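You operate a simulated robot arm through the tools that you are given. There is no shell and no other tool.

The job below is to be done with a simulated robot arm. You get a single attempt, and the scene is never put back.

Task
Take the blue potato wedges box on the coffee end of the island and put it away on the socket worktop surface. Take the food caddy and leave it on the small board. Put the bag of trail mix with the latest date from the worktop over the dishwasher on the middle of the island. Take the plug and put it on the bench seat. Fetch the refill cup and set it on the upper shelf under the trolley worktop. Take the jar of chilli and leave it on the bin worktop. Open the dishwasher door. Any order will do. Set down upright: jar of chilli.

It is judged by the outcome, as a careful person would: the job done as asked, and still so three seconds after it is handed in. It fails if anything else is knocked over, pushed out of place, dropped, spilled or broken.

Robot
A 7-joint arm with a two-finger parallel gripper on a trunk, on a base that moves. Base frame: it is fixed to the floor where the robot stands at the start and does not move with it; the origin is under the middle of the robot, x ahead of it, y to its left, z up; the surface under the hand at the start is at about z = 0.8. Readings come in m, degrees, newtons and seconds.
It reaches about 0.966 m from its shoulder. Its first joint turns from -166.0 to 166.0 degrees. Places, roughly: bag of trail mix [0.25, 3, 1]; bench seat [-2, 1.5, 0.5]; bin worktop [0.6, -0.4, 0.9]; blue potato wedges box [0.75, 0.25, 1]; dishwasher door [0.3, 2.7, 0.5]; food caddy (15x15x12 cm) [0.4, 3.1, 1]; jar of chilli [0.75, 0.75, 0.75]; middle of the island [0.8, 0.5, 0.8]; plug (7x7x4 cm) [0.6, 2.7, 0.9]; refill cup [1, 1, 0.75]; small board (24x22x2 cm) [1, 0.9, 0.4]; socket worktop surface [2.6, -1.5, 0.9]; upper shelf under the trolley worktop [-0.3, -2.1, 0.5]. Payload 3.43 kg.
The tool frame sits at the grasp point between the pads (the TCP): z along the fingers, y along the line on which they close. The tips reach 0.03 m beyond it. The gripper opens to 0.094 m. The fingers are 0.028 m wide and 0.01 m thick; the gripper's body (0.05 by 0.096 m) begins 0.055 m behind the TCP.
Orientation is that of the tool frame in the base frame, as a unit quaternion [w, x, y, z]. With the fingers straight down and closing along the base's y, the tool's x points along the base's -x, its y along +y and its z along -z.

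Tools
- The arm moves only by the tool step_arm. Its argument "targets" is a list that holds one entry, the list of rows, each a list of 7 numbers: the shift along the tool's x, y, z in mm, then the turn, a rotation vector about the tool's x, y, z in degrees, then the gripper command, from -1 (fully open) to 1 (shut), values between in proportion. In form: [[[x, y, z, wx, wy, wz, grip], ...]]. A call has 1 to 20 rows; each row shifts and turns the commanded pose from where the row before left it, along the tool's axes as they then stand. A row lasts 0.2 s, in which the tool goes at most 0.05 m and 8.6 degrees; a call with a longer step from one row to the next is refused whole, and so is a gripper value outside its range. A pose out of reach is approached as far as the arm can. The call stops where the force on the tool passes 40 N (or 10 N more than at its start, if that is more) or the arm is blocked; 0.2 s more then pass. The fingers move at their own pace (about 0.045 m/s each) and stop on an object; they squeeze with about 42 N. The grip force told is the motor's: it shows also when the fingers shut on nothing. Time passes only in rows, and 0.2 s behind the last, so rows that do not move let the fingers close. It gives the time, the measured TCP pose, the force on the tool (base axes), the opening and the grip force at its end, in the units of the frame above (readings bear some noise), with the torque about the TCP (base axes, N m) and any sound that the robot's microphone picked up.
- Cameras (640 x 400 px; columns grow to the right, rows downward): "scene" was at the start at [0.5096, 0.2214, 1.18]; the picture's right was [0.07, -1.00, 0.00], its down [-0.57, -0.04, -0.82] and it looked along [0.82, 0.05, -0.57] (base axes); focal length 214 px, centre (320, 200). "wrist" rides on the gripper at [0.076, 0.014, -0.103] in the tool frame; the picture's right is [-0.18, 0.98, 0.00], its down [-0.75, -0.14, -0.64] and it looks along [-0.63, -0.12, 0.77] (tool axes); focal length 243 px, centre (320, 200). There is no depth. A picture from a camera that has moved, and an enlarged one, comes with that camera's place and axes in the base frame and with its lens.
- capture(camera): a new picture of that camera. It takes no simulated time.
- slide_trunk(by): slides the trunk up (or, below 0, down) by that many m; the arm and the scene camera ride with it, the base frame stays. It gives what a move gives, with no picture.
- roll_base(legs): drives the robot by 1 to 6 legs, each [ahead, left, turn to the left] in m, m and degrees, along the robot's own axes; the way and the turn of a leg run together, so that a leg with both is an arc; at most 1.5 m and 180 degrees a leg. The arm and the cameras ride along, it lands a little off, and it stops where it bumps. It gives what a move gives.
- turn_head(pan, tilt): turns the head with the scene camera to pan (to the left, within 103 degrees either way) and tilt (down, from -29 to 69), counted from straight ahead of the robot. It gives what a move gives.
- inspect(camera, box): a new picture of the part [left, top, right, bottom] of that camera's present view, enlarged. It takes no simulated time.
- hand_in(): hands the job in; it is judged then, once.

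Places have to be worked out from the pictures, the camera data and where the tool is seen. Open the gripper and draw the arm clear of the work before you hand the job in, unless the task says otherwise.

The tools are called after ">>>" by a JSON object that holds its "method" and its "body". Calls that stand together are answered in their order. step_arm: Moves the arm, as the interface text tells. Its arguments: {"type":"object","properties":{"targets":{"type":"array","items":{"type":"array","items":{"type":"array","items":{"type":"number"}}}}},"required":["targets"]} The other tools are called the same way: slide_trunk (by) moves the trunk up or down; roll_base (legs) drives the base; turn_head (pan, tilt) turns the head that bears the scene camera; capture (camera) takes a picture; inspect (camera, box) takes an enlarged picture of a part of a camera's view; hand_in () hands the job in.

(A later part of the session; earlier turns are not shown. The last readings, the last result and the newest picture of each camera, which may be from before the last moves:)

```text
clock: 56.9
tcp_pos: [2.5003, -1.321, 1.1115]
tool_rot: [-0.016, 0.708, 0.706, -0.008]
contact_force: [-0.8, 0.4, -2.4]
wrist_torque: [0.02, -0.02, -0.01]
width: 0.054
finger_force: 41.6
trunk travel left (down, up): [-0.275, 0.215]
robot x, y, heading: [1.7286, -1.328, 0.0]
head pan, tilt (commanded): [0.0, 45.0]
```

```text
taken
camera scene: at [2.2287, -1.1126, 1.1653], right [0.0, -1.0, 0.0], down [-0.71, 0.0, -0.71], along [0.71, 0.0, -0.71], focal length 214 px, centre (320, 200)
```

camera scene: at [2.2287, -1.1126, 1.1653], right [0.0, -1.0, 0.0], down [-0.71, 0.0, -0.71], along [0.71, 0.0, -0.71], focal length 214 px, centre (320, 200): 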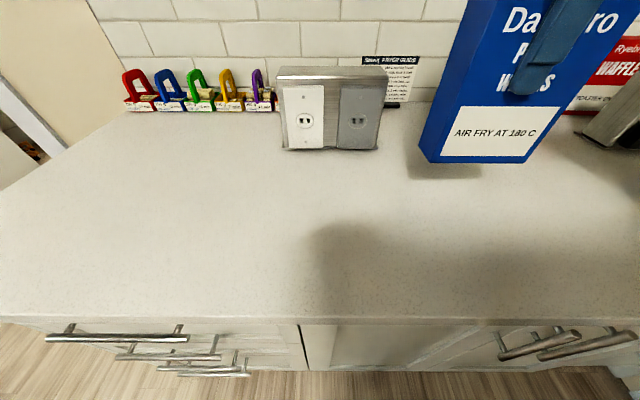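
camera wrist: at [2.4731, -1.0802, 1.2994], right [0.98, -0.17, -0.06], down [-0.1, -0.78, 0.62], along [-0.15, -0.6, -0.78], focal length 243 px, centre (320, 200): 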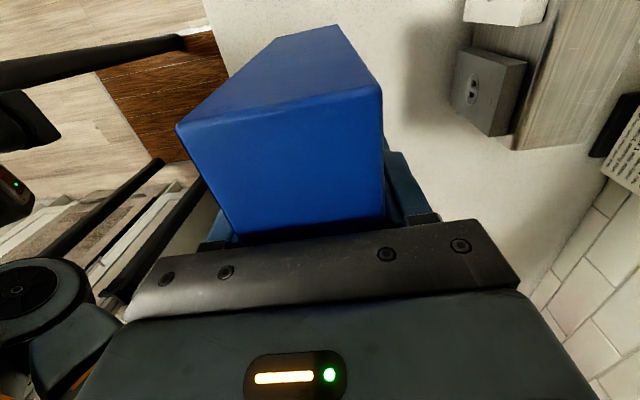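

The box hangs over clear worktop, its bottom at z≈0.995. I descend 75 mm, then in small steps watch for contact.

>>> {"method": "step_arm", "body": {"targets": [[[0, 0, 30, 0, 0, 0, 1], [0, 0, 30, 0, 0, 0, 1], [0, 0, 15, 0, 0, 0, 1], [0, 0, 0, 0, 0, 0, 1]]]}}

>>> {"method": "inspect", "body": {"camera": "scene", "box": [380, 60, 600, 240]}}

```text
clock: 57.9
tcp_pos: [2.4975, -1.3221, 1.0365]
tool_rot: [-0.016, 0.707, 0.707, -0.009]
contact_force: [0.2, 0.0, -3.0]
wrist_torque: [0.0, -0.01, -0.03]
width: 0.0539
finger_force: 42.1
trunk travel left (down, up): [-0.275, 0.215]
robot x, y, heading: [1.7307, -1.3282, 0.3]
head pan, tilt (commanded): [0.0, 45.0]
```

```text
2.22 times, centred on (490, 150) of scene
camera zoom: at [2.2286, -1.1125, 1.1653], right [0.0, -1.0, 0.0], down [-0.71, 0.0, -0.71], along [0.71, 0.0, -0.71], focal length 477 px, centre (-58, 311)
```

zoom: 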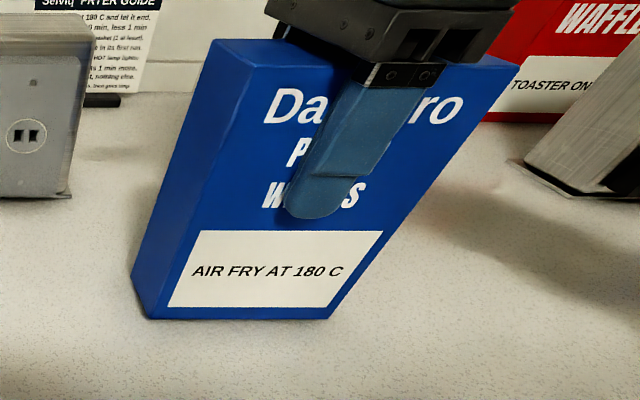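

Bottom is a couple of centimetres above the surface. I descend in 3–4 mm steps until contact.

>>> {"method": "step_arm", "body": {"targets": [[[0, 0, 5, 0, 0, 0, 1], [0, 0, 5, 0, 0, 0, 1], [0, 0, 3, 0, 0, 0, 1], [0, 0, 0, 0, 0, 0, 1]]]}}

>>> {"method": "inspect", "body": {"camera": "scene", "box": [380, 60, 600, 240]}}

```text
clock: 58.6
tcp_pos: [2.4975, -1.3211, 1.0326]
tool_rot: [-0.014, 0.705, 0.709, -0.006]
contact_force: [-7.9, 1.1, 21.9]
wrist_torque: [-0.29, 0.39, 0.05]
width: 0.054
finger_force: 42.3
trunk travel left (down, up): [-0.275, 0.215]
robot x, y, heading: [1.7237, -1.3284, 0.1]
head pan, tilt (commanded): [0.0, 45.0]
stopped in row 3: the force on the tool passed its limit at 42 N (the readings are from after the stop); the commanded pose is now the measured one
```

```text
2.22 times, centred on (490, 150) of scene
camera zoom: at [2.2277, -1.1124, 1.1658], right [0.0, -1.0, 0.0], down [-0.71, 0.0, -0.71], along [0.71, 0.0, -0.71], focal length 477 px, centre (-58, 311)
```

zoom: 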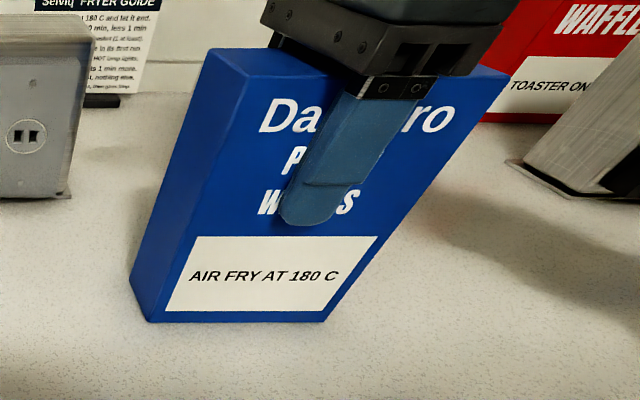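

The box touches the surface at TCP z≈1.033. I release and rise straight up.

>>> {"method": "step_arm", "body": {"targets": [[[0, 0, 0, 0, 0, 0, 0.5], [0, 0, 0, 0, 0, 0, 0], [0, 0, 0, 0, 0, 0, -0.5], [0, 0, 0, 0, 0, 0, -1], [0, 0, 0, 0, 0, 0, -1], [0, 0, 0, 0, 0, 0, -1]]]}}

>>> {"method": "inspect", "body": {"camera": "scene", "box": [380, 60, 600, 240]}}

>>> {"method": "capture", "body": {"camera": "wrist"}}

```text
clock: 60.0
tcp_pos: [2.4985, -1.3222, 1.0309]
tool_rot: [-0.014, 0.706, 0.708, -0.007]
contact_force: [0.1, -0.2, 0.3]
wrist_torque: [-0.01, -0.01, 0.0]
width: 0.0939
finger_force: 0.1
trunk travel left (down, up): [-0.275, 0.215]
robot x, y, heading: [1.7254, -1.3269, -0.2]
head pan, tilt (commanded): [0.0, 45.0]
```

```text
2.22 times, centred on (490, 150) of scene
camera zoom: at [2.2286, -1.1124, 1.1653], right [0.0, -1.0, 0.0], down [-0.71, 0.0, -0.71], along [0.71, 0.0, -0.71], focal length 477 px, centre (-58, 311)
```

zoom: 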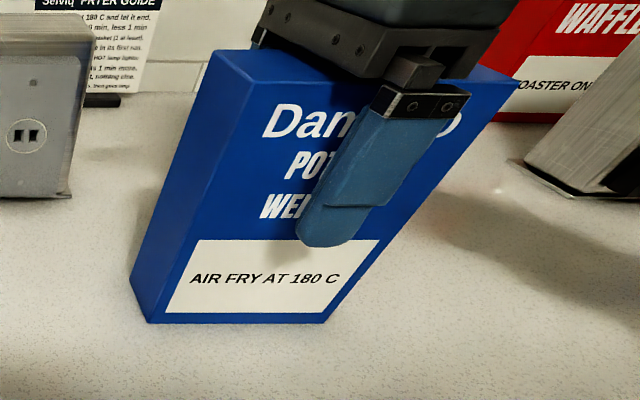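

```text
taken
camera wrist: at [2.5153, -1.2459, 1.1329], right [0.98, -0.18, -0.03], down [-0.12, -0.76, 0.64], along [-0.14, -0.62, -0.77], focal length 243 px, centre (320, 200)
```

wrist: 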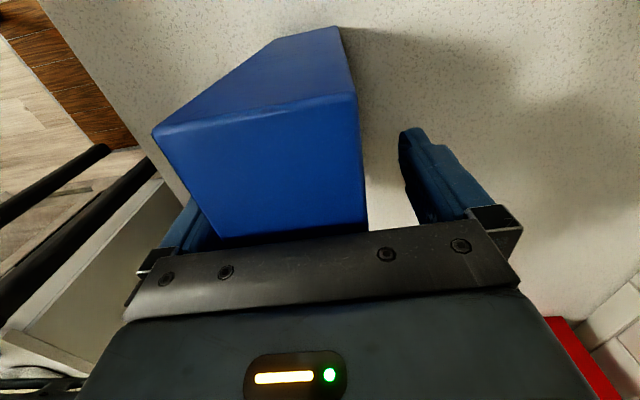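

The box stands on its own; the left finger is close to it, so I shift 7 mm to centre the gap before rising.

>>> {"method": "step_arm", "body": {"targets": [[[0, -7, 0, 0, 0, 0, -1], [0, 0, -15, 0, 0, 0, -1], [0, 0, -30, 0, 0, 0, -1], [0, 0, -40, 0, 0, 0, -1], [0, 0, -50, 0, 0, 0, -1], [0, 0, -50, 0, 0, 0, -1], [0, 0, -30, 0, 0, 0, -1], [0, 0, 0, 0, 0, 0, -1]]]}}

>>> {"method": "capture", "body": {"camera": "scene"}}

```text
clock: 61.8
tcp_pos: [2.498, -1.3224, 1.245]
tool_rot: [-0.014, 0.707, 0.707, -0.007]
contact_force: [-0.2, 0.4, 0.5]
wrist_torque: [-0.03, 0.0, -0.01]
width: 0.094
finger_force: 0.2
trunk travel left (down, up): [-0.275, 0.215]
robot x, y, heading: [1.7294, -1.331, 0.1]
head pan, tilt (commanded): [0.0, 45.0]
```

```text
taken
camera scene: at [2.2286, -1.1124, 1.1653], right [0.0, -1.0, 0.0], down [-0.71, 0.0, -0.71], along [0.71, 0.0, -0.71], focal length 214 px, centre (320, 200)
```

scene: 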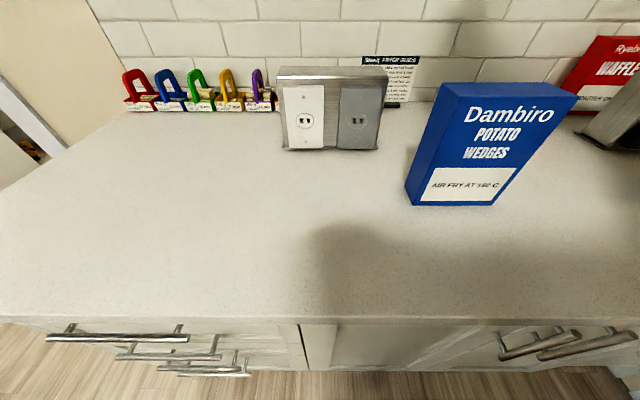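

The box is safely placed upright. While I'm on this side, I look toward the island's far side to find the small board's shelf.

>>> {"method": "turn_head", "body": {"pan": 103, "tilt": 25}}

>>> {"method": "capture", "body": {"camera": "scene"}}

>>> {"method": "turn_head", "body": {"pan": 70, "tilt": 25}}

>>> {"method": "capture", "body": {"camera": "scene"}}

```text
clock: 63.6
tcp_pos: [2.4986, -1.3233, 1.2451]
tool_rot: [-0.014, 0.707, 0.708, -0.007]
contact_force: [-0.1, -0.3, -0.6]
wrist_torque: [0.0, 0.0, -0.01]
width: 0.0941
finger_force: 0.1
trunk travel left (down, up): [-0.275, 0.215]
robot x, y, heading: [1.7237, -1.3283, -0.0]
head pan, tilt (commanded): [103.0, 25.0]
```

```text
taken
camera scene: at [2.1263, -1.0229, 1.1959], right [0.97, 0.23, 0.0], down [0.1, -0.41, -0.91], along [-0.21, 0.88, -0.42], focal length 214 px, centre (320, 200)
```

scene: 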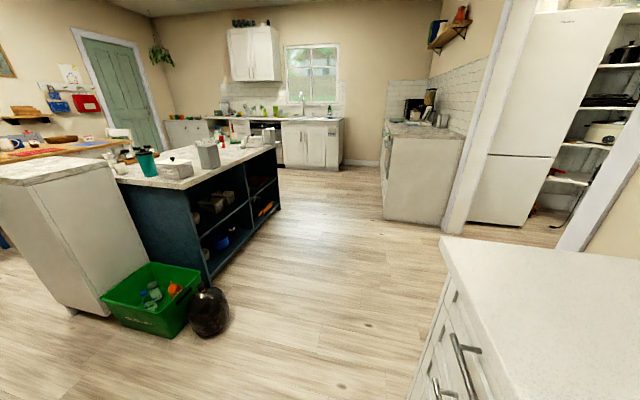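

```text
clock: 64.6
tcp_pos: [2.4984, -1.323, 1.2457]
tool_rot: [-0.014, 0.706, 0.708, -0.007]
contact_force: [0.0, 0.4, 0.4]
wrist_torque: [-0.02, -0.03, -0.01]
width: 0.0938
finger_force: 0.0
trunk travel left (down, up): [-0.275, 0.215]
robot x, y, heading: [1.723, -1.328, 0.1]
head pan, tilt (commanded): [70.0, 25.0]
```

```text
taken
camera scene: at [2.1785, -1.0259, 1.1959], right [0.94, -0.34, 0.0], down [-0.14, -0.4, -0.91], along [0.31, 0.85, -0.42], focal length 214 px, centre (320, 200)
```

scene: 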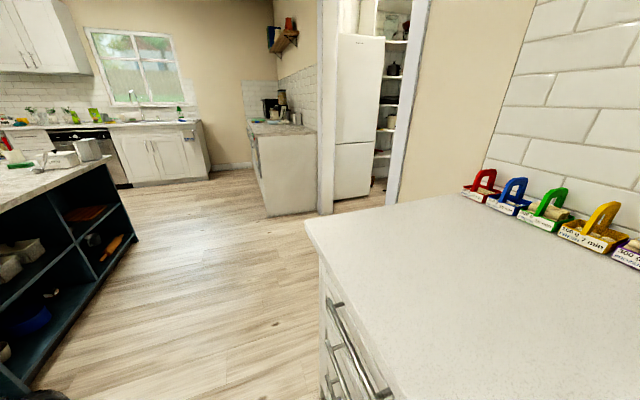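

The island's far side has open dark-blue shelves. I zoom in to find the small board.

>>> {"method": "inspect", "body": {"camera": "scene", "box": [0, 140, 160, 360]}}

>>> {"method": "turn_head", "body": {"pan": 103, "tilt": 25}}

>>> {"method": "inspect", "body": {"camera": "scene", "box": [120, 130, 300, 290]}}

>>> {"method": "inspect", "body": {"camera": "scene", "box": [0, 60, 160, 180]}}

```text
1.82 times, centred on (80, 250) of scene
camera zoom: at [2.1785, -1.0259, 1.1959], right [0.94, -0.34, 0.0], down [-0.14, -0.4, -0.91], along [0.31, 0.85, -0.42], focal length 390 px, centre (756, 109)
```

zoom: 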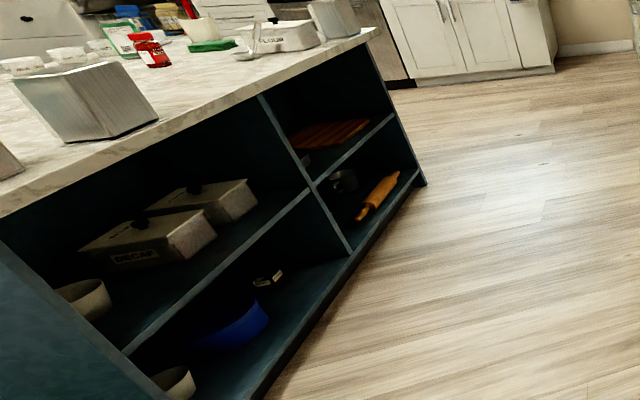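

```text
clock: 65.6
tcp_pos: [2.4977, -1.3229, 1.2454]
tool_rot: [-0.015, 0.707, 0.707, -0.006]
contact_force: [-0.2, -0.2, -0.3]
wrist_torque: [-0.03, 0.02, -0.03]
width: 0.0942
finger_force: 0.1
trunk travel left (down, up): [-0.275, 0.215]
robot x, y, heading: [1.7299, -1.3261, 0.2]
head pan, tilt (commanded): [103.0, 25.0]
```

```text
2.50 times, centred on (210, 210) of scene
camera zoom: at [2.1264, -1.0229, 1.1959], right [0.97, 0.23, 0.0], down [0.1, -0.41, -0.91], along [-0.21, 0.88, -0.42], focal length 536 px, centre (595, 175)
```

zoom: 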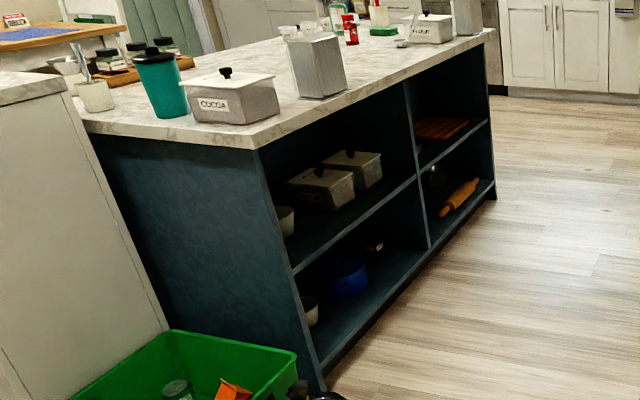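

```text
3.33 times, centred on (80, 120) of scene
camera zoom: at [2.1264, -1.0229, 1.1959], right [0.97, 0.23, 0.0], down [0.1, -0.41, -0.91], along [-0.21, 0.88, -0.42], focal length 715 px, centre (1120, 467)
```

zoom: 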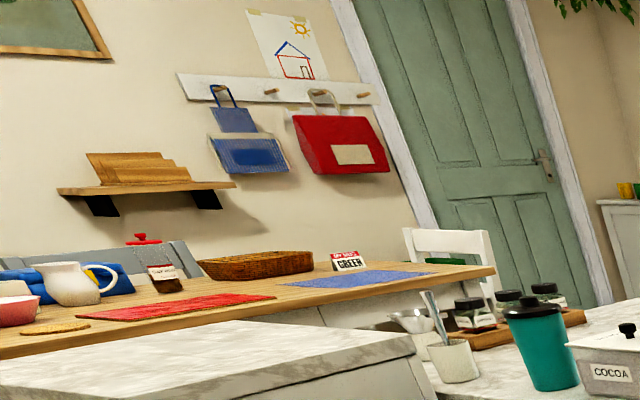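

The small board (wooden slab) lies in the island's upper shelf bay at the far (+y) end, open to the far side. Next is the jar of chilli: I back out along y≈−1.2 and go round to the island's near side.

>>> {"method": "roll_base", "body": {"legs": [[-0.2, 0, 0], [-0.3, 0.13, 0], [-1.35, 0, 0]]}}

>>> {"method": "turn_head", "body": {"pan": -90, "tilt": 30}}

>>> {"method": "capture", "body": {"camera": "scene"}}

```text
clock: 75.3
tcp_pos: [0.6357, -1.1985, 1.2455]
tool_rot: [-0.014, 0.696, 0.718, -0.007]
contact_force: [0.3, 0.9, 0.8]
wrist_torque: [-0.01, -0.01, -0.01]
width: 0.094
finger_force: 0.0
trunk travel left (down, up): [-0.275, 0.215]
robot x, y, heading: [-0.1296, -1.2237, 1.7]
head pan, tilt (commanded): [103.0, 25.0]
```

```text
clock: 78.2
tcp_pos: [0.6373, -1.2, 1.2451]
tool_rot: [-0.014, 0.696, 0.718, -0.007]
contact_force: [-0.1, 0.0, 0.2]
wrist_torque: [0.01, -0.01, -0.03]
width: 0.0941
finger_force: 0.0
trunk travel left (down, up): [-0.275, 0.215]
robot x, y, heading: [-0.1338, -1.2244, 1.8]
head pan, tilt (commanded): [-90.0, 30.0]
```

```text
taken
camera scene: at [0.2834, -1.0886, 1.1879], right [-1.0, -0.03, 0.0], down [-0.01, 0.5, -0.87], along [0.03, -0.87, -0.5], focal length 214 px, centre (320, 200)
```

scene: 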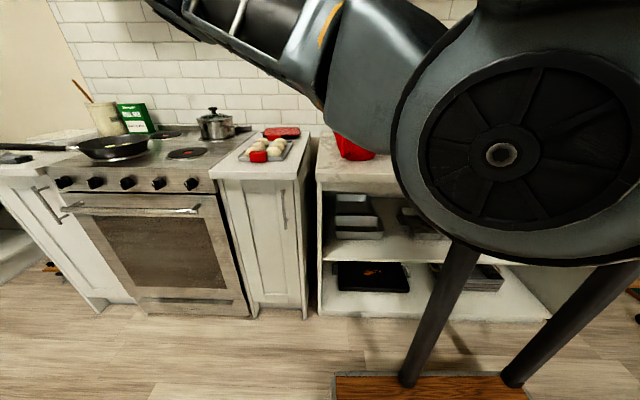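

The trolley with its shelves faces +y. I continue to the near side of the island, correcting the heading, to stand in front of the red jar.

>>> {"method": "roll_base", "body": {"legs": [[0, 0.3, -1.8], [0, 1.5, 0], [0.1, 0, 0]]}}

>>> {"method": "turn_head", "body": {"pan": 0, "tilt": 40}}

>>> {"method": "capture", "body": {"camera": "scene"}}

>>> {"method": "capture", "body": {"camera": "wrist"}}

```text
clock: 87.9
tcp_pos: [0.7395, 0.5373, 1.2465]
tool_rot: [-0.014, 0.711, 0.703, -0.007]
contact_force: [-0.2, 0.5, 0.1]
wrist_torque: [0.03, 0.0, 0.0]
width: 0.094
finger_force: 0.2
trunk travel left (down, up): [-0.275, 0.215]
robot x, y, heading: [-0.0331, 0.5416, -0.7]
head pan, tilt (commanded): [-90.0, 30.0]
```

```text
clock: 89.5
tcp_pos: [0.7392, 0.5373, 1.2459]
tool_rot: [-0.014, 0.711, 0.703, -0.006]
contact_force: [0.5, -0.3, 0.5]
wrist_torque: [0.0, -0.01, 0.0]
width: 0.094
finger_force: 0.1
trunk travel left (down, up): [-0.275, 0.215]
robot x, y, heading: [-0.0315, 0.5433, -1.0]
head pan, tilt (commanded): [0.0, 40.0]
```

```text
taken
camera scene: at [0.4758, 0.751, 1.1726], right [-0.01, -1.0, 0.0], down [-0.64, 0.01, -0.77], along [0.77, -0.01, -0.64], focal length 214 px, centre (320, 200)
```

scene: 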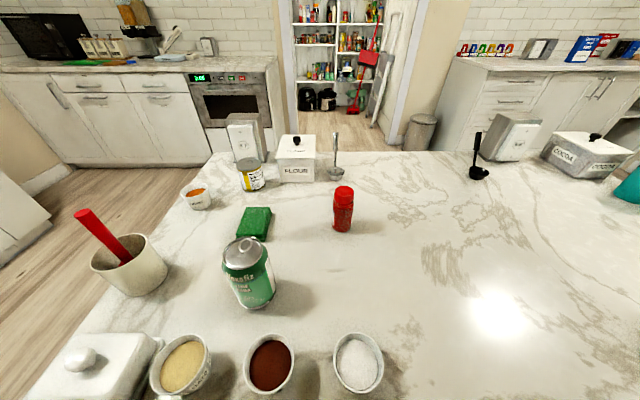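

```text
taken
camera wrist: at [0.757, 0.6122, 1.3486], right [0.98, -0.19, -0.03], down [-0.13, -0.76, 0.64], along [-0.15, -0.62, -0.77], focal length 243 px, centre (320, 200)
```

wrist: 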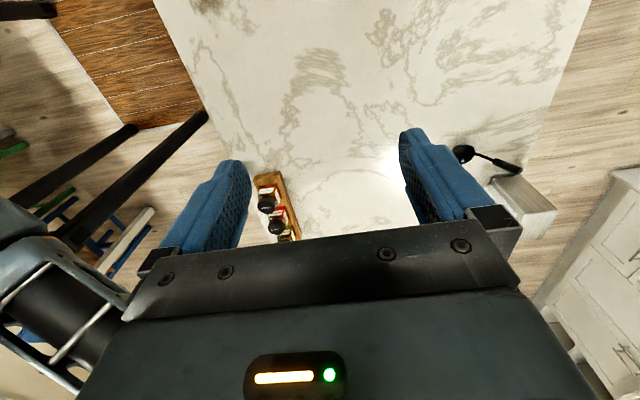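

From here I can zoom in on the red jar and the cinnamon cup to read labels and localise them.

>>> {"method": "inspect", "body": {"camera": "scene", "box": [300, 150, 400, 250]}}

>>> {"method": "inspect", "body": {"camera": "scene", "box": [170, 150, 300, 250]}}

```text
4.00 times, centred on (350, 200) of scene
camera zoom: at [0.4758, 0.751, 1.1726], right [-0.01, -1.0, 0.0], down [-0.64, 0.01, -0.77], along [0.77, -0.01, -0.64], focal length 858 px, centre (200, 200)
```

zoom: 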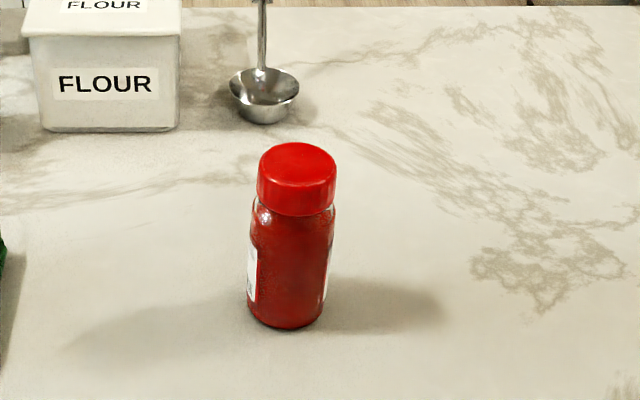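

```text
4.00 times, centred on (235, 200) of scene
camera zoom: at [0.4758, 0.751, 1.1726], right [-0.01, -1.0, 0.0], down [-0.64, 0.01, -0.77], along [0.77, -0.01, -0.64], focal length 858 px, centre (660, 200)
```

zoom: 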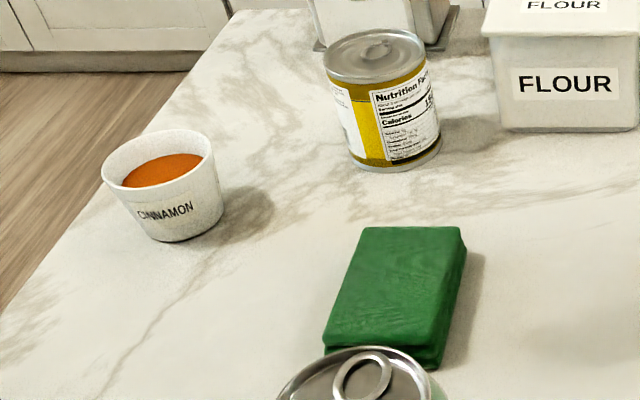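

The red jar stands at about (0.832, 0.697), ~10 cm tall and ~4.7 cm wide, labels on both sides; I confirm its identity once it is closer. I lower the trunk to gain downward reach, level the hand and move above the jar.

>>> {"method": "slide_trunk", "body": {"by": -0.18}}

>>> {"method": "step_arm", "body": {"targets": [[[0, 0, 0, -1.6, -0.6, -0.6, -1], [40, 23, 0, 0, 0, 0, -1], [40, 23, 0, 0, 0, 0, -1], [40, 23, 0, 0, 0, 0, -1], [40, 24, 0, 0, 0, 0, -1], [0, 0, 0, 0, 0, 0, -1]]]}}

>>> {"method": "capture", "body": {"camera": "wrist"}}

>>> {"method": "capture", "body": {"camera": "scene"}}

```text
clock: 91.5
tcp_pos: [0.7401, 0.5373, 1.0663]
tool_rot: [-0.014, 0.71, 0.704, -0.006]
contact_force: [0.4, 0.0, 0.4]
wrist_torque: [-0.03, 0.02, -0.08]
width: 0.0941
finger_force: 0.0
trunk travel left (down, up): [-0.095, 0.395]
robot x, y, heading: [-0.0322, 0.5395, -0.6]
head pan, tilt (commanded): [0.0, 40.0]
```

```text
clock: 92.9
tcp_pos: [0.8334, 0.6973, 1.066]
tool_rot: [-0.001, 0.707, 0.707, -0.002]
contact_force: [0.2, 0.0, -0.3]
wrist_torque: [0.01, 0.01, 0.0]
width: 0.0942
finger_force: 0.0
trunk travel left (down, up): [-0.095, 0.395]
robot x, y, heading: [-0.0345, 0.5434, -0.5]
head pan, tilt (commanded): [0.0, 40.0]
```

```text
taken
camera wrist: at [0.848, 0.7741, 1.1687], right [0.98, -0.18, 0.0], down [-0.14, -0.75, 0.64], along [-0.12, -0.63, -0.77], focal length 243 px, centre (320, 200)
```

wrist: 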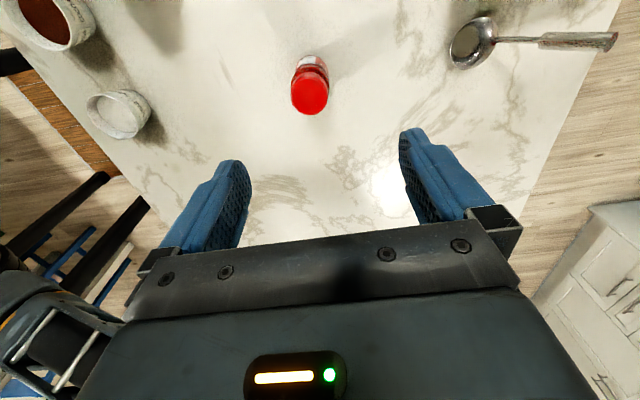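

```text
taken
camera scene: at [0.4757, 0.7513, 0.9925], right [-0.01, -1.0, 0.0], down [-0.64, 0.01, -0.77], along [0.77, -0.01, -0.64], focal length 214 px, centre (320, 200)
```

scene: 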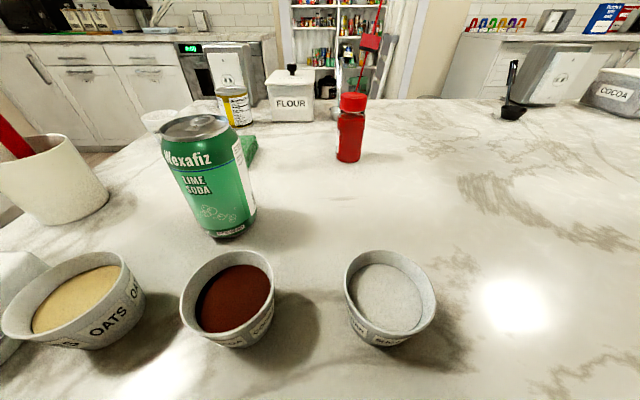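

The jar's cap centre is at about (0.822, 0.697). I zoom the wrist view on it for its label before grasping.

>>> {"method": "inspect", "body": {"camera": "wrist", "box": [270, 40, 350, 120]}}

>>> {"method": "inspect", "body": {"camera": "scene", "box": [320, 80, 390, 170]}}

```text
5.00 times, centred on (310, 80) of wrist
camera zoom: at [0.848, 0.7741, 1.1687], right [0.98, -0.18, 0.0], down [-0.14, -0.75, 0.64], along [-0.12, -0.63, -0.77], focal length 1213 px, centre (370, 800)
```

zoom: 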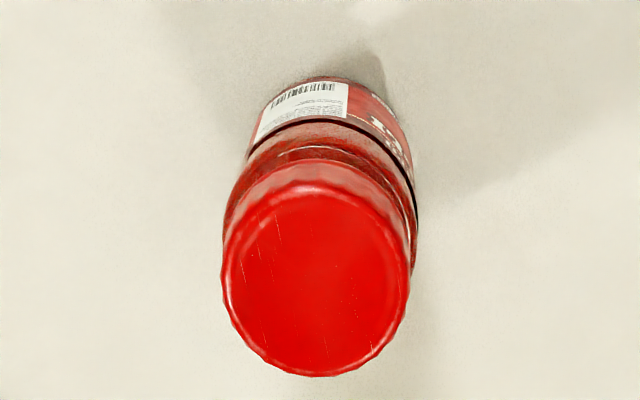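

```text
4.44 times, centred on (355, 125) of scene
camera zoom: at [0.4757, 0.7513, 0.9925], right [-0.01, -1.0, 0.0], down [-0.64, 0.01, -0.77], along [0.77, -0.01, -0.64], focal length 953 px, centre (164, 533)
```

zoom: 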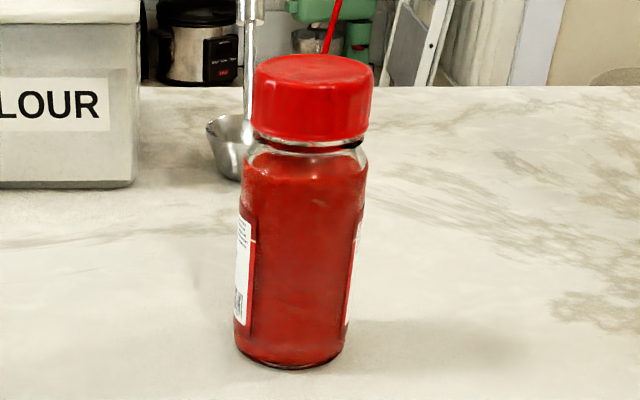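

It's a red-capped jar of red chilli with labels on its sides, matching the stated place. I correct by −11 mm in x and descend around it.

>>> {"method": "step_arm", "body": {"targets": [[[0, -11, 0, 0, 0, 0, -1], [0, 0, 40, 0, 0, 0, -1], [0, 0, 40, 0, 0, 0, -1], [0, 0, 40, 0, 0, 0, -1], [0, 0, 30, 0, 0, 0, -1], [0, 0, 0, 0, 0, 0, -1]]]}}

>>> {"method": "capture", "body": {"camera": "wrist"}}

>>> {"method": "capture", "body": {"camera": "scene"}}

```text
clock: 94.3
tcp_pos: [0.819, 0.6969, 0.9146]
tool_rot: [-0.001, 0.707, 0.707, 0.0]
contact_force: [0.3, 0.5, 0.0]
wrist_torque: [0.0, 0.01, 0.0]
width: 0.0942
finger_force: 0.1
trunk travel left (down, up): [-0.095, 0.395]
robot x, y, heading: [-0.0371, 0.5425, -0.6]
head pan, tilt (commanded): [0.0, 40.0]
```

```text
taken
camera wrist: at [0.8336, 0.7736, 1.0182], right [0.98, -0.18, 0.0], down [-0.14, -0.75, 0.64], along [-0.12, -0.63, -0.77], focal length 243 px, centre (320, 200)
```

wrist: 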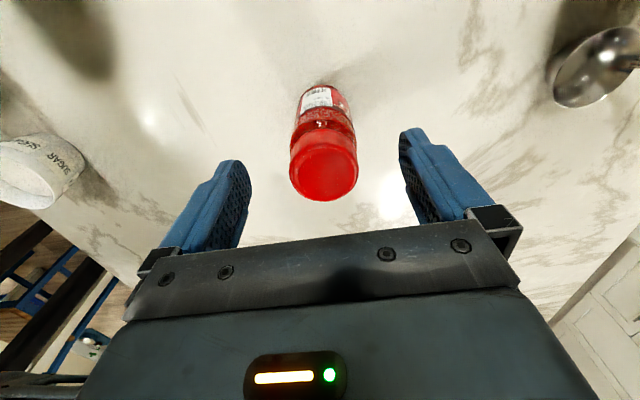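

```text
taken
camera scene: at [0.4758, 0.7511, 0.9926], right [-0.01, -1.0, 0.0], down [-0.64, 0.01, -0.77], along [0.77, -0.01, -0.64], focal length 214 px, centre (320, 200)
```

scene: 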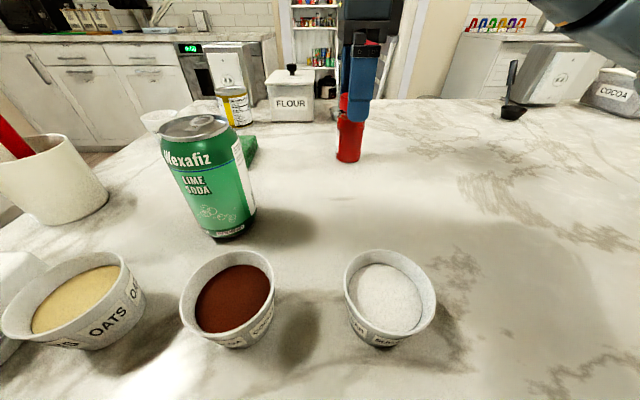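

The jar is centred between the fingers. I descend 42 mm and close.

>>> {"method": "step_arm", "body": {"targets": [[[-3, 0, 20, 0, 0, 0, -1], [0, 0, 14, 0, 0, 0, -1], [0, 0, 8, 0, 0, 0, -1], [0, 0, 0, 0, 0, 0, -1], [0, 0, 0, 0, 0, 0, -0.3], [0, 0, 0, 0, 0, 0, 0.3], [0, 0, 0, 0, 0, 0, 1], [0, 0, 0, 0, 0, 0, 1], [0, 0, 0, 0, 0, 0, 1]]]}}

>>> {"method": "capture", "body": {"camera": "wrist"}}

```text
clock: 96.3
tcp_pos: [0.8187, 0.6942, 0.873]
tool_rot: [-0.001, 0.707, 0.707, -0.001]
contact_force: [0.6, -0.2, 0.6]
wrist_torque: [0.01, -0.03, -0.02]
width: 0.0441
finger_force: 42.1
trunk travel left (down, up): [-0.095, 0.395]
robot x, y, heading: [-0.0278, 0.5397, -0.7]
head pan, tilt (commanded): [0.0, 40.0]
```

```text
taken
camera wrist: at [0.8337, 0.771, 0.9763], right [0.98, -0.18, 0.0], down [-0.14, -0.75, 0.64], along [-0.12, -0.63, -0.77], focal length 243 px, centre (320, 200)
```

wrist: 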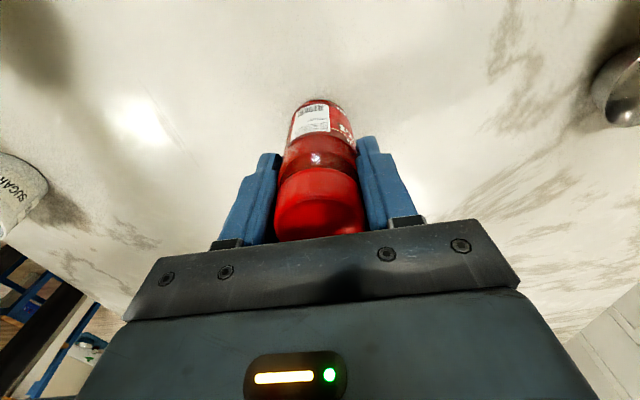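

The jar is held at 44 mm with full grip. I lift it high and draw it back a little, then roll right to the bin worktop.

>>> {"method": "step_arm", "body": {"targets": [[[0, 0, -20, 0, 0, 0, 1], [0, 0, -40, 0, 0, 0, 1], [0, 0, -50, 0, 0, 0, 1], [0, 0, -50, 0, 0, 0, 1], [0, 0, -50, 0, 0, 0, 1], [0, 0, -50, 0, 0, 0, 1], [0, 0, -20, 0, 0, 0, 1], [0, -40, 0, 0, 0, 0, 1], [0, -40, 0, 0, 0, 0, 1], [0, 0, 0, 0, 0, 0, 1]]]}}

>>> {"method": "capture", "body": {"camera": "scene"}}

```text
clock: 98.5
tcp_pos: [0.7426, 0.6931, 1.1543]
tool_rot: [0.0, 0.707, 0.707, 0.0]
contact_force: [-0.8, 0.3, -1.9]
wrist_torque: [-0.01, 0.0, -0.01]
width: 0.0441
finger_force: 42.2
trunk travel left (down, up): [-0.095, 0.395]
robot x, y, heading: [-0.0332, 0.5424, -0.5]
head pan, tilt (commanded): [0.0, 40.0]
```

```text
taken
camera scene: at [0.4759, 0.7512, 0.9925], right [-0.01, -1.0, 0.0], down [-0.64, 0.01, -0.77], along [0.77, -0.01, -0.64], focal length 214 px, centre (320, 200)
```

scene: 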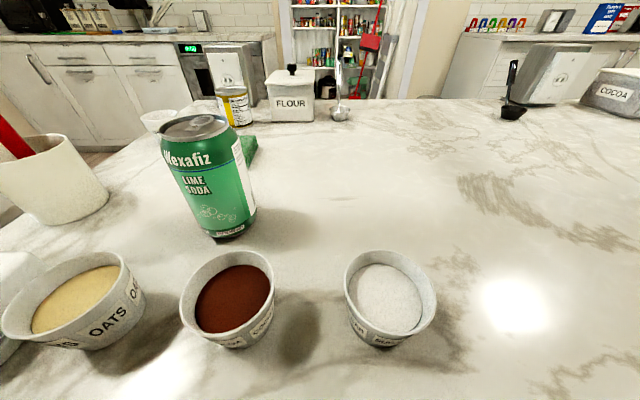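

The head camera now rides low over the island, so I raise the trunk again before rolling right to avoid brushing the spice rack.

>>> {"method": "slide_trunk", "body": {"by": 0.18}}

>>> {"method": "roll_base", "body": {"legs": [[-0.08, 0, 0.6], [0, -1.12, 0]]}}

>>> {"method": "turn_head", "body": {"pan": -15, "tilt": 45}}

>>> {"method": "capture", "body": {"camera": "scene"}}

>>> {"method": "capture", "body": {"camera": "wrist"}}

```text
clock: 100.5
tcp_pos: [0.7431, 0.6934, 1.3336]
tool_rot: [0.0, 0.707, 0.707, 0.0]
contact_force: [0.2, -0.4, -0.6]
wrist_torque: [-0.03, 0.02, 0.01]
width: 0.0442
finger_force: 42.1
trunk travel left (down, up): [-0.275, 0.215]
robot x, y, heading: [-0.0368, 0.5439, -0.7]
head pan, tilt (commanded): [0.0, 40.0]
```

```text
clock: 106.9
tcp_pos: [0.6674, -0.4035, 1.3333]
tool_rot: [0.0, 0.698, 0.716, -0.001]
contact_force: [0.2, 0.2, -1.3]
wrist_torque: [-0.03, 0.0, 0.0]
width: 0.0439
finger_force: 42.1
trunk travel left (down, up): [-0.275, 0.215]
robot x, y, heading: [-0.1067, -0.5762, 1.0]
head pan, tilt (commanded): [0.0, 40.0]
```

```text
clock: 107.7
tcp_pos: [0.6689, -0.404, 1.3347]
tool_rot: [-0.001, 0.698, 0.716, -0.001]
contact_force: [-0.3, 0.2, -2.4]
wrist_torque: [-0.01, 0.0, 0.02]
width: 0.0443
finger_force: 42.1
trunk travel left (down, up): [-0.275, 0.215]
robot x, y, heading: [-0.105, -0.5734, 1.0]
head pan, tilt (commanded): [-15.0, 45.0]
```

```text
taken
camera scene: at [0.3926, -0.3744, 1.1653], right [-0.24, -0.97, 0.0], down [-0.69, 0.17, -0.71], along [0.69, -0.17, -0.71], focal length 214 px, centre (320, 200)
```

scene: 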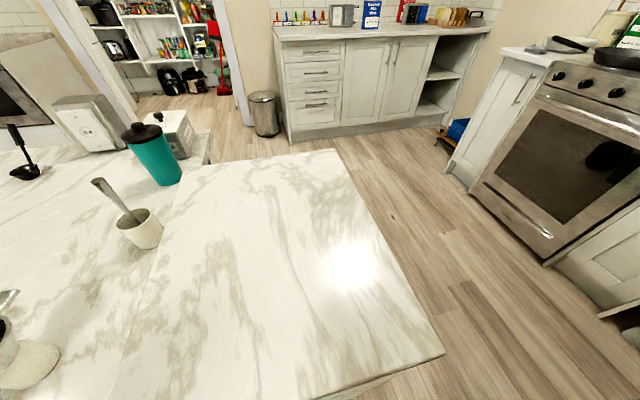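

```text
taken
camera wrist: at [0.68, -0.3271, 1.4362], right [0.99, -0.16, 0.0], down [-0.12, -0.76, 0.64], along [-0.1, -0.63, -0.77], focal length 243 px, centre (320, 200)
```

wrist: 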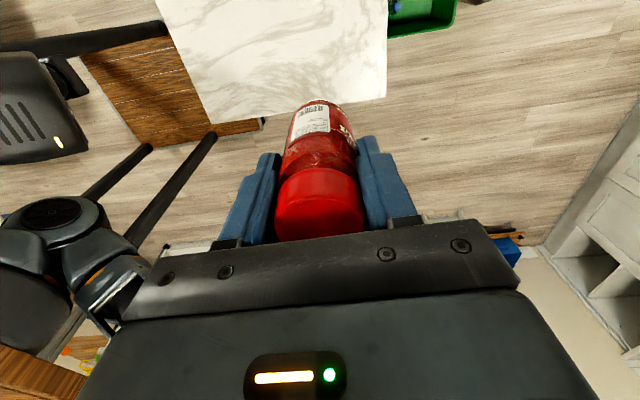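

The bin worktop spans about x 0.41–0.80, y −0.53…−0.23, and it's clear. I move to about (0.64, −0.385) and lower the jar.

>>> {"method": "step_arm", "body": {"targets": [[[18, -28, 0, 0, 0, 0, 1], [0, 0, 45, 0, 0, 0, 1], [0, 0, 45, 0, 0, 0, 1], [0, 0, 45, 0, 0, 0, 1], [0, 0, 45, 0, 0, 0, 1], [0, 0, 45, 0, 0, 0, 1], [0, 0, 45, 0, 0, 0, 1], [0, 0, 20, 0, 0, 0, 1], [0, 0, 0, 0, 0, 0, 1]]]}}

>>> {"method": "capture", "body": {"camera": "scene"}}

>>> {"method": "capture", "body": {"camera": "wrist"}}

```text
clock: 109.7
tcp_pos: [0.6377, -0.3892, 1.0446]
tool_rot: [-0.001, 0.698, 0.716, -0.001]
contact_force: [-0.7, 0.0, -0.4]
wrist_torque: [0.01, 0.02, 0.01]
width: 0.0443
finger_force: 42.2
trunk travel left (down, up): [-0.275, 0.215]
robot x, y, heading: [-0.1023, -0.5726, 1.1]
head pan, tilt (commanded): [-15.0, 45.0]
```

```text
taken
camera scene: at [0.3926, -0.3745, 1.1653], right [-0.24, -0.97, 0.0], down [-0.69, 0.17, -0.71], along [0.69, -0.17, -0.71], focal length 214 px, centre (320, 200)
```

scene: 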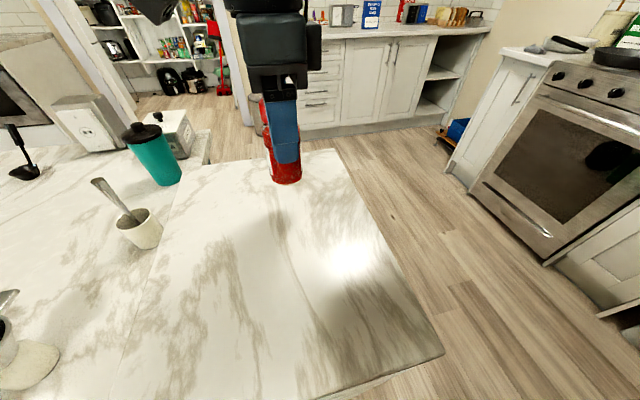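

```text
taken
camera wrist: at [0.6501, -0.3122, 1.1468], right [0.99, -0.16, 0.0], down [-0.12, -0.76, 0.64], along [-0.1, -0.63, -0.77], focal length 243 px, centre (320, 200)
```

wrist: 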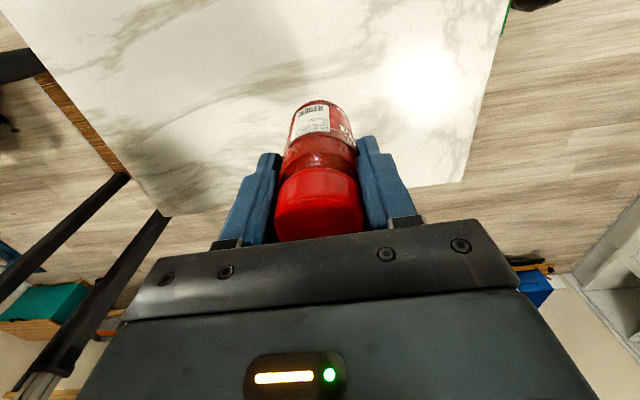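

The jar is well inside the worktop edges. I lower another 50 mm then creep down to contact.

>>> {"method": "step_arm", "body": {"targets": [[[0, 0, 25, 0, 0, 0, 1], [0, 0, 20, 0, 0, 0, 1], [0, 0, 5, 0, 0, 0, 1], [0, 0, 0, 0, 0, 0, 1]]]}}

>>> {"method": "inspect", "body": {"camera": "scene", "box": [220, 80, 360, 240]}}

```text
clock: 110.7
tcp_pos: [0.6389, -0.3866, 0.9936]
tool_rot: [-0.001, 0.697, 0.717, -0.002]
contact_force: [-1.7, 0.5, -1.8]
wrist_torque: [0.02, -0.01, 0.01]
width: 0.0439
finger_force: 42.5
trunk travel left (down, up): [-0.275, 0.215]
robot x, y, heading: [-0.1055, -0.5757, 1.0]
head pan, tilt (commanded): [-15.0, 45.0]
```

```text
2.50 times, centred on (290, 160) of scene
camera zoom: at [0.3926, -0.3745, 1.1653], right [-0.24, -0.97, 0.0], down [-0.69, 0.17, -0.71], along [0.69, -0.17, -0.71], focal length 536 px, centre (395, 300)
```

zoom: 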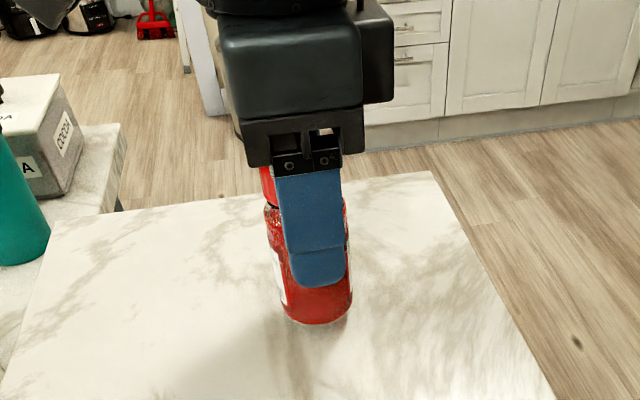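

>>> {"method": "step_arm", "body": {"targets": [[[0, 0, 4, 0, 0, 0, 1], [0, 0, 4, 0, 0, 0, 1], [0, 0, 3, 0, 0, 0, 1], [0, 0, 3, 0, 0, 0, 1], [0, 0, 3, 0, 0, 0, 1], [0, 0, 3, 0, 0, 0, 1]]]}}

>>> {"method": "inspect", "body": {"camera": "scene", "box": [220, 80, 360, 240]}}

```text
clock: 112.1
tcp_pos: [0.6382, -0.3857, 0.9755]
tool_rot: [0.0, 0.698, 0.716, 0.002]
contact_force: [6.7, 2.9, 34.8]
wrist_torque: [0.17, -0.41, -0.04]
width: 0.0441
finger_force: 41.4
trunk travel left (down, up): [-0.275, 0.215]
robot x, y, heading: [-0.1057, -0.5755, 1.0]
head pan, tilt (commanded): [-15.0, 45.0]
```

```text
2.50 times, centred on (290, 160) of scene
camera zoom: at [0.392, -0.3746, 1.1657], right [-0.24, -0.97, 0.0], down [-0.69, 0.17, -0.71], along [0.69, -0.17, -0.71], focal length 536 px, centre (395, 300)
```

zoom: 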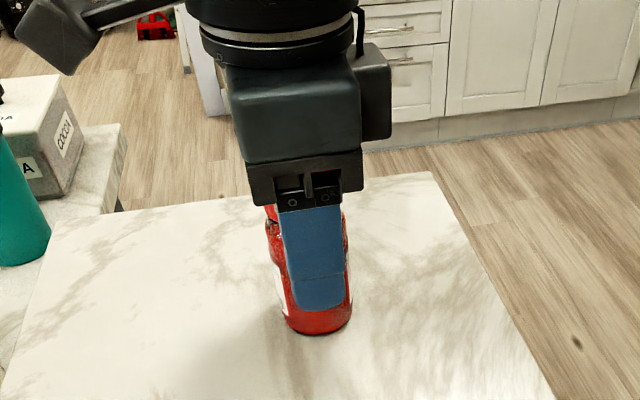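

The jar is pressed on the surface (35 N). I ease up 2 mm and open gradually.

>>> {"method": "step_arm", "body": {"targets": [[[0, 0, -2, 0, 0, 0, 1], [0, 0, 0, 0, 0, 0, 0.4], [0, 0, 0, 0, 0, 0, 0], [0, 0, 0, 0, 0, 0, -0.5], [0, 0, 0, 0, 0, 0, -1], [0, 0, 0, 0, 0, 0, -1], [0, 0, 0, 0, 0, 0, -1]]]}}

>>> {"method": "capture", "body": {"camera": "wrist"}}

```text
clock: 113.7
tcp_pos: [0.6392, -0.3869, 0.9761]
tool_rot: [0.0, 0.699, 0.715, -0.001]
contact_force: [0.0, -0.2, -0.4]
wrist_torque: [0.0, -0.02, 0.0]
width: 0.094
finger_force: 0.1
trunk travel left (down, up): [-0.275, 0.215]
robot x, y, heading: [-0.1076, -0.5734, 0.6]
head pan, tilt (commanded): [-15.0, 45.0]
```

```text
taken
camera wrist: at [0.651, -0.3091, 1.0784], right [0.99, -0.16, 0.0], down [-0.12, -0.76, 0.64], along [-0.1, -0.63, -0.77], focal length 243 px, centre (320, 200)
```

wrist: 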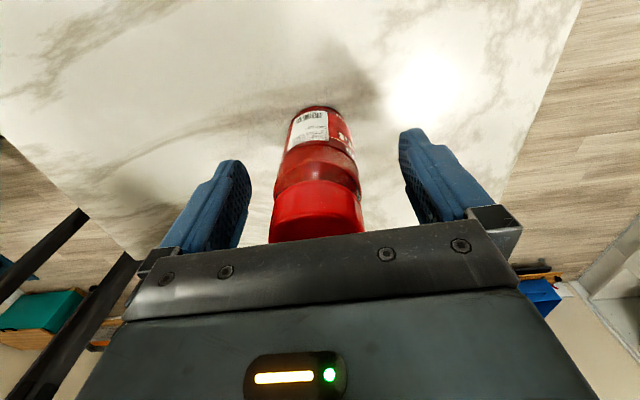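

The jar stands upright and free of the fingers. I rise straight up and check it.

>>> {"method": "step_arm", "body": {"targets": [[[0, 0, -20, 0, 0, 0, -1], [0, 0, -40, 0, 0, 0, -1], [0, 0, -50, 0, 0, 0, -1], [0, 0, -50, 0, 0, 0, -1], [0, 0, -50, 0, 0, 0, -1], [0, 0, -40, 0, 0, 0, -1], [0, 0, 0, 0, 0, 0, -1]]]}}

>>> {"method": "capture", "body": {"camera": "scene"}}

>>> {"method": "turn_head", "body": {"pan": -100, "tilt": 30}}

>>> {"method": "capture", "body": {"camera": "scene"}}

```text
clock: 115.3
tcp_pos: [0.6407, -0.3866, 1.2271]
tool_rot: [-0.001, 0.697, 0.717, 0.0]
contact_force: [0.2, -0.6, 0.2]
wrist_torque: [0.0, -0.01, 0.02]
width: 0.0939
finger_force: 0.0
trunk travel left (down, up): [-0.275, 0.215]
robot x, y, heading: [-0.1048, -0.5751, 1.0]
head pan, tilt (commanded): [-15.0, 45.0]
```

```text
taken
camera scene: at [0.3926, -0.3745, 1.1653], right [-0.24, -0.97, 0.0], down [-0.69, 0.17, -0.71], along [0.69, -0.17, -0.71], focal length 214 px, centre (320, 200)
```

scene: 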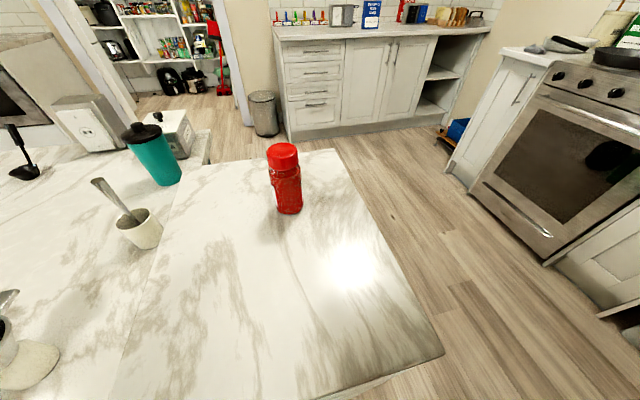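

```text
clock: 116.8
tcp_pos: [0.6416, -0.3867, 1.226]
tool_rot: [0.0, 0.698, 0.716, 0.0]
contact_force: [-0.5, 0.0, -0.1]
wrist_torque: [0.0, -0.02, 0.01]
width: 0.0939
finger_force: 0.1
trunk travel left (down, up): [-0.275, 0.215]
robot x, y, heading: [-0.1035, -0.5807, 1.0]
head pan, tilt (commanded): [-100.0, 30.0]
```

```text
taken
camera scene: at [0.2994, -0.4439, 1.1879], right [-0.99, 0.16, 0.0], down [0.08, 0.49, -0.87], along [-0.14, -0.86, -0.5], focal length 214 px, centre (320, 200)
```

scene: 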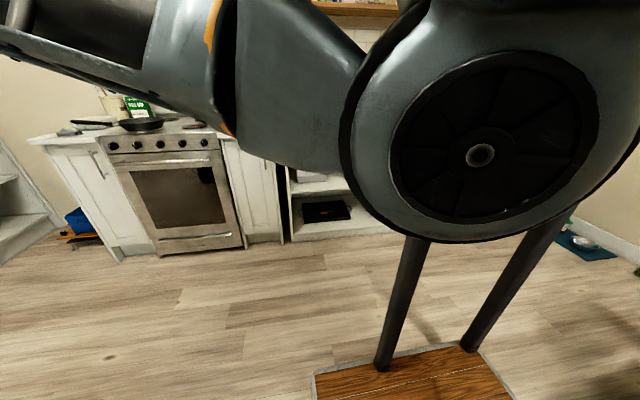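

The jar is done. Next the refill cup (CINNAMON, the only cup near the stated spot). I drive to the open floor at the island's left end so I can reach it from that end.

>>> {"method": "roll_base", "body": {"legs": [[0, 1.4, -1], [0, 1.1, 0], [0.85, 0, 0]]}}

>>> {"method": "turn_head", "body": {"pan": -70, "tilt": 35}}

>>> {"method": "capture", "body": {"camera": "scene"}}

>>> {"method": "turn_head", "body": {"pan": 90, "tilt": 20}}

>>> {"method": "capture", "body": {"camera": "scene"}}

```text
clock: 133.2
tcp_pos: [1.4975, 2.081, 1.2261]
tool_rot: [-0.001, 0.708, 0.706, -0.001]
contact_force: [0.2, 0.1, 0.1]
wrist_torque: [-0.05, 0.03, 0.03]
width: 0.0939
finger_force: 0.1
trunk travel left (down, up): [-0.275, 0.215]
robot x, y, heading: [0.7508, 1.9127, -1.0]
head pan, tilt (commanded): [-100.0, 30.0]
```

```text
clock: 134.1
tcp_pos: [1.4967, 2.0802, 1.2262]
tool_rot: [0.0, 0.708, 0.706, -0.001]
contact_force: [-0.1, 0.7, -0.2]
wrist_torque: [0.0, -0.02, 0.01]
width: 0.0941
finger_force: 0.0
trunk travel left (down, up): [-0.275, 0.215]
robot x, y, heading: [0.7453, 1.9113, -0.6]
head pan, tilt (commanded): [-70.0, 35.0]
```

```text
taken
camera scene: at [1.2001, 2.0391, 1.1801], right [-0.94, -0.33, 0.0], down [-0.19, 0.54, -0.82], along [0.27, -0.77, -0.57], focal length 214 px, centre (320, 200)
```

scene: 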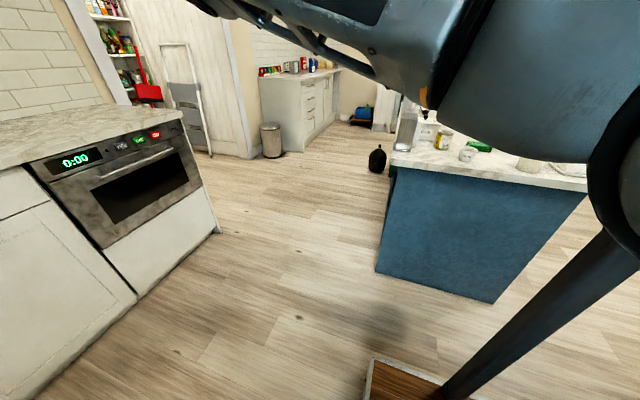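

```text
clock: 136.6
tcp_pos: [1.4972, 2.0806, 1.2257]
tool_rot: [-0.001, 0.707, 0.707, -0.001]
contact_force: [0.3, -0.5, 0.6]
wrist_torque: [0.0, -0.01, 0.0]
width: 0.0938
finger_force: 0.1
trunk travel left (down, up): [-0.275, 0.215]
robot x, y, heading: [0.7469, 1.9122, -0.7]
head pan, tilt (commanded): [90.0, 20.0]
```

```text
taken
camera scene: at [1.1723, 2.2154, 1.204], right [1.0, -0.01, 0.0], down [0.0, -0.34, -0.94], along [0.01, 0.94, -0.34], focal length 214 px, centre (320, 200)
```

scene: 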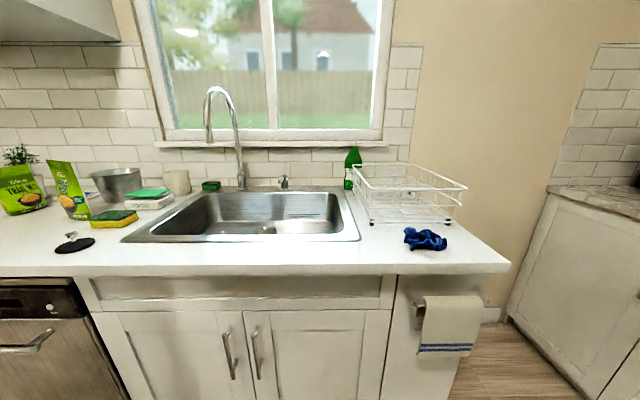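

I can see the sink plug at about (0.57, 2.68), two green trail mix bags and the grey metal caddy. I zoom on those now since it's free.

>>> {"method": "inspect", "body": {"camera": "scene", "box": [0, 130, 160, 260]}}

>>> {"method": "turn_head", "body": {"pan": 103, "tilt": 20}}

>>> {"method": "capture", "body": {"camera": "scene"}}

>>> {"method": "inspect", "body": {"camera": "scene", "box": [20, 120, 200, 260]}}

```text
3.08 times, centred on (80, 195) of scene
camera zoom: at [1.1723, 2.2154, 1.204], right [1.0, -0.01, 0.0], down [0.0, -0.34, -0.94], along [0.01, 0.94, -0.34], focal length 660 px, centre (1058, 215)
```

zoom: 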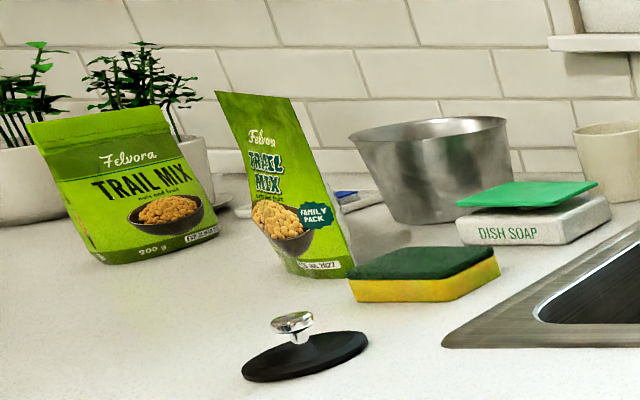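

```text
clock: 137.3
tcp_pos: [1.496, 2.0798, 1.2263]
tool_rot: [0.0, 0.708, 0.706, -0.001]
contact_force: [0.2, 0.1, -0.1]
wrist_torque: [0.0, 0.01, -0.02]
width: 0.0939
finger_force: 0.0
trunk travel left (down, up): [-0.275, 0.215]
robot x, y, heading: [0.7465, 1.9116, -0.6]
head pan, tilt (commanded): [103.0, 20.0]
```

```text
taken
camera scene: at [1.1514, 2.2133, 1.204], right [0.98, 0.21, 0.0], down [0.07, -0.33, -0.94], along [-0.2, 0.92, -0.34], focal length 214 px, centre (320, 200)
```

scene: 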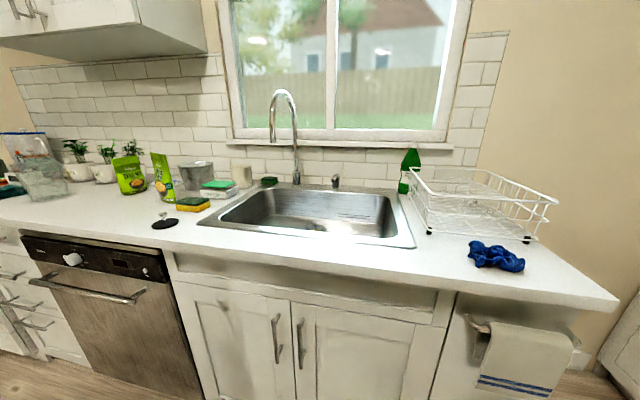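

```text
2.86 times, centred on (110, 190) of scene
camera zoom: at [1.1514, 2.2133, 1.204], right [0.98, 0.21, 0.0], down [0.07, -0.33, -0.94], along [-0.2, 0.92, -0.34], focal length 613 px, centre (920, 229)
```

zoom: 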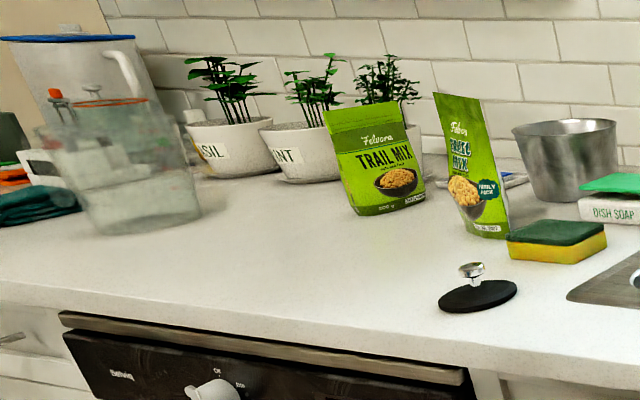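

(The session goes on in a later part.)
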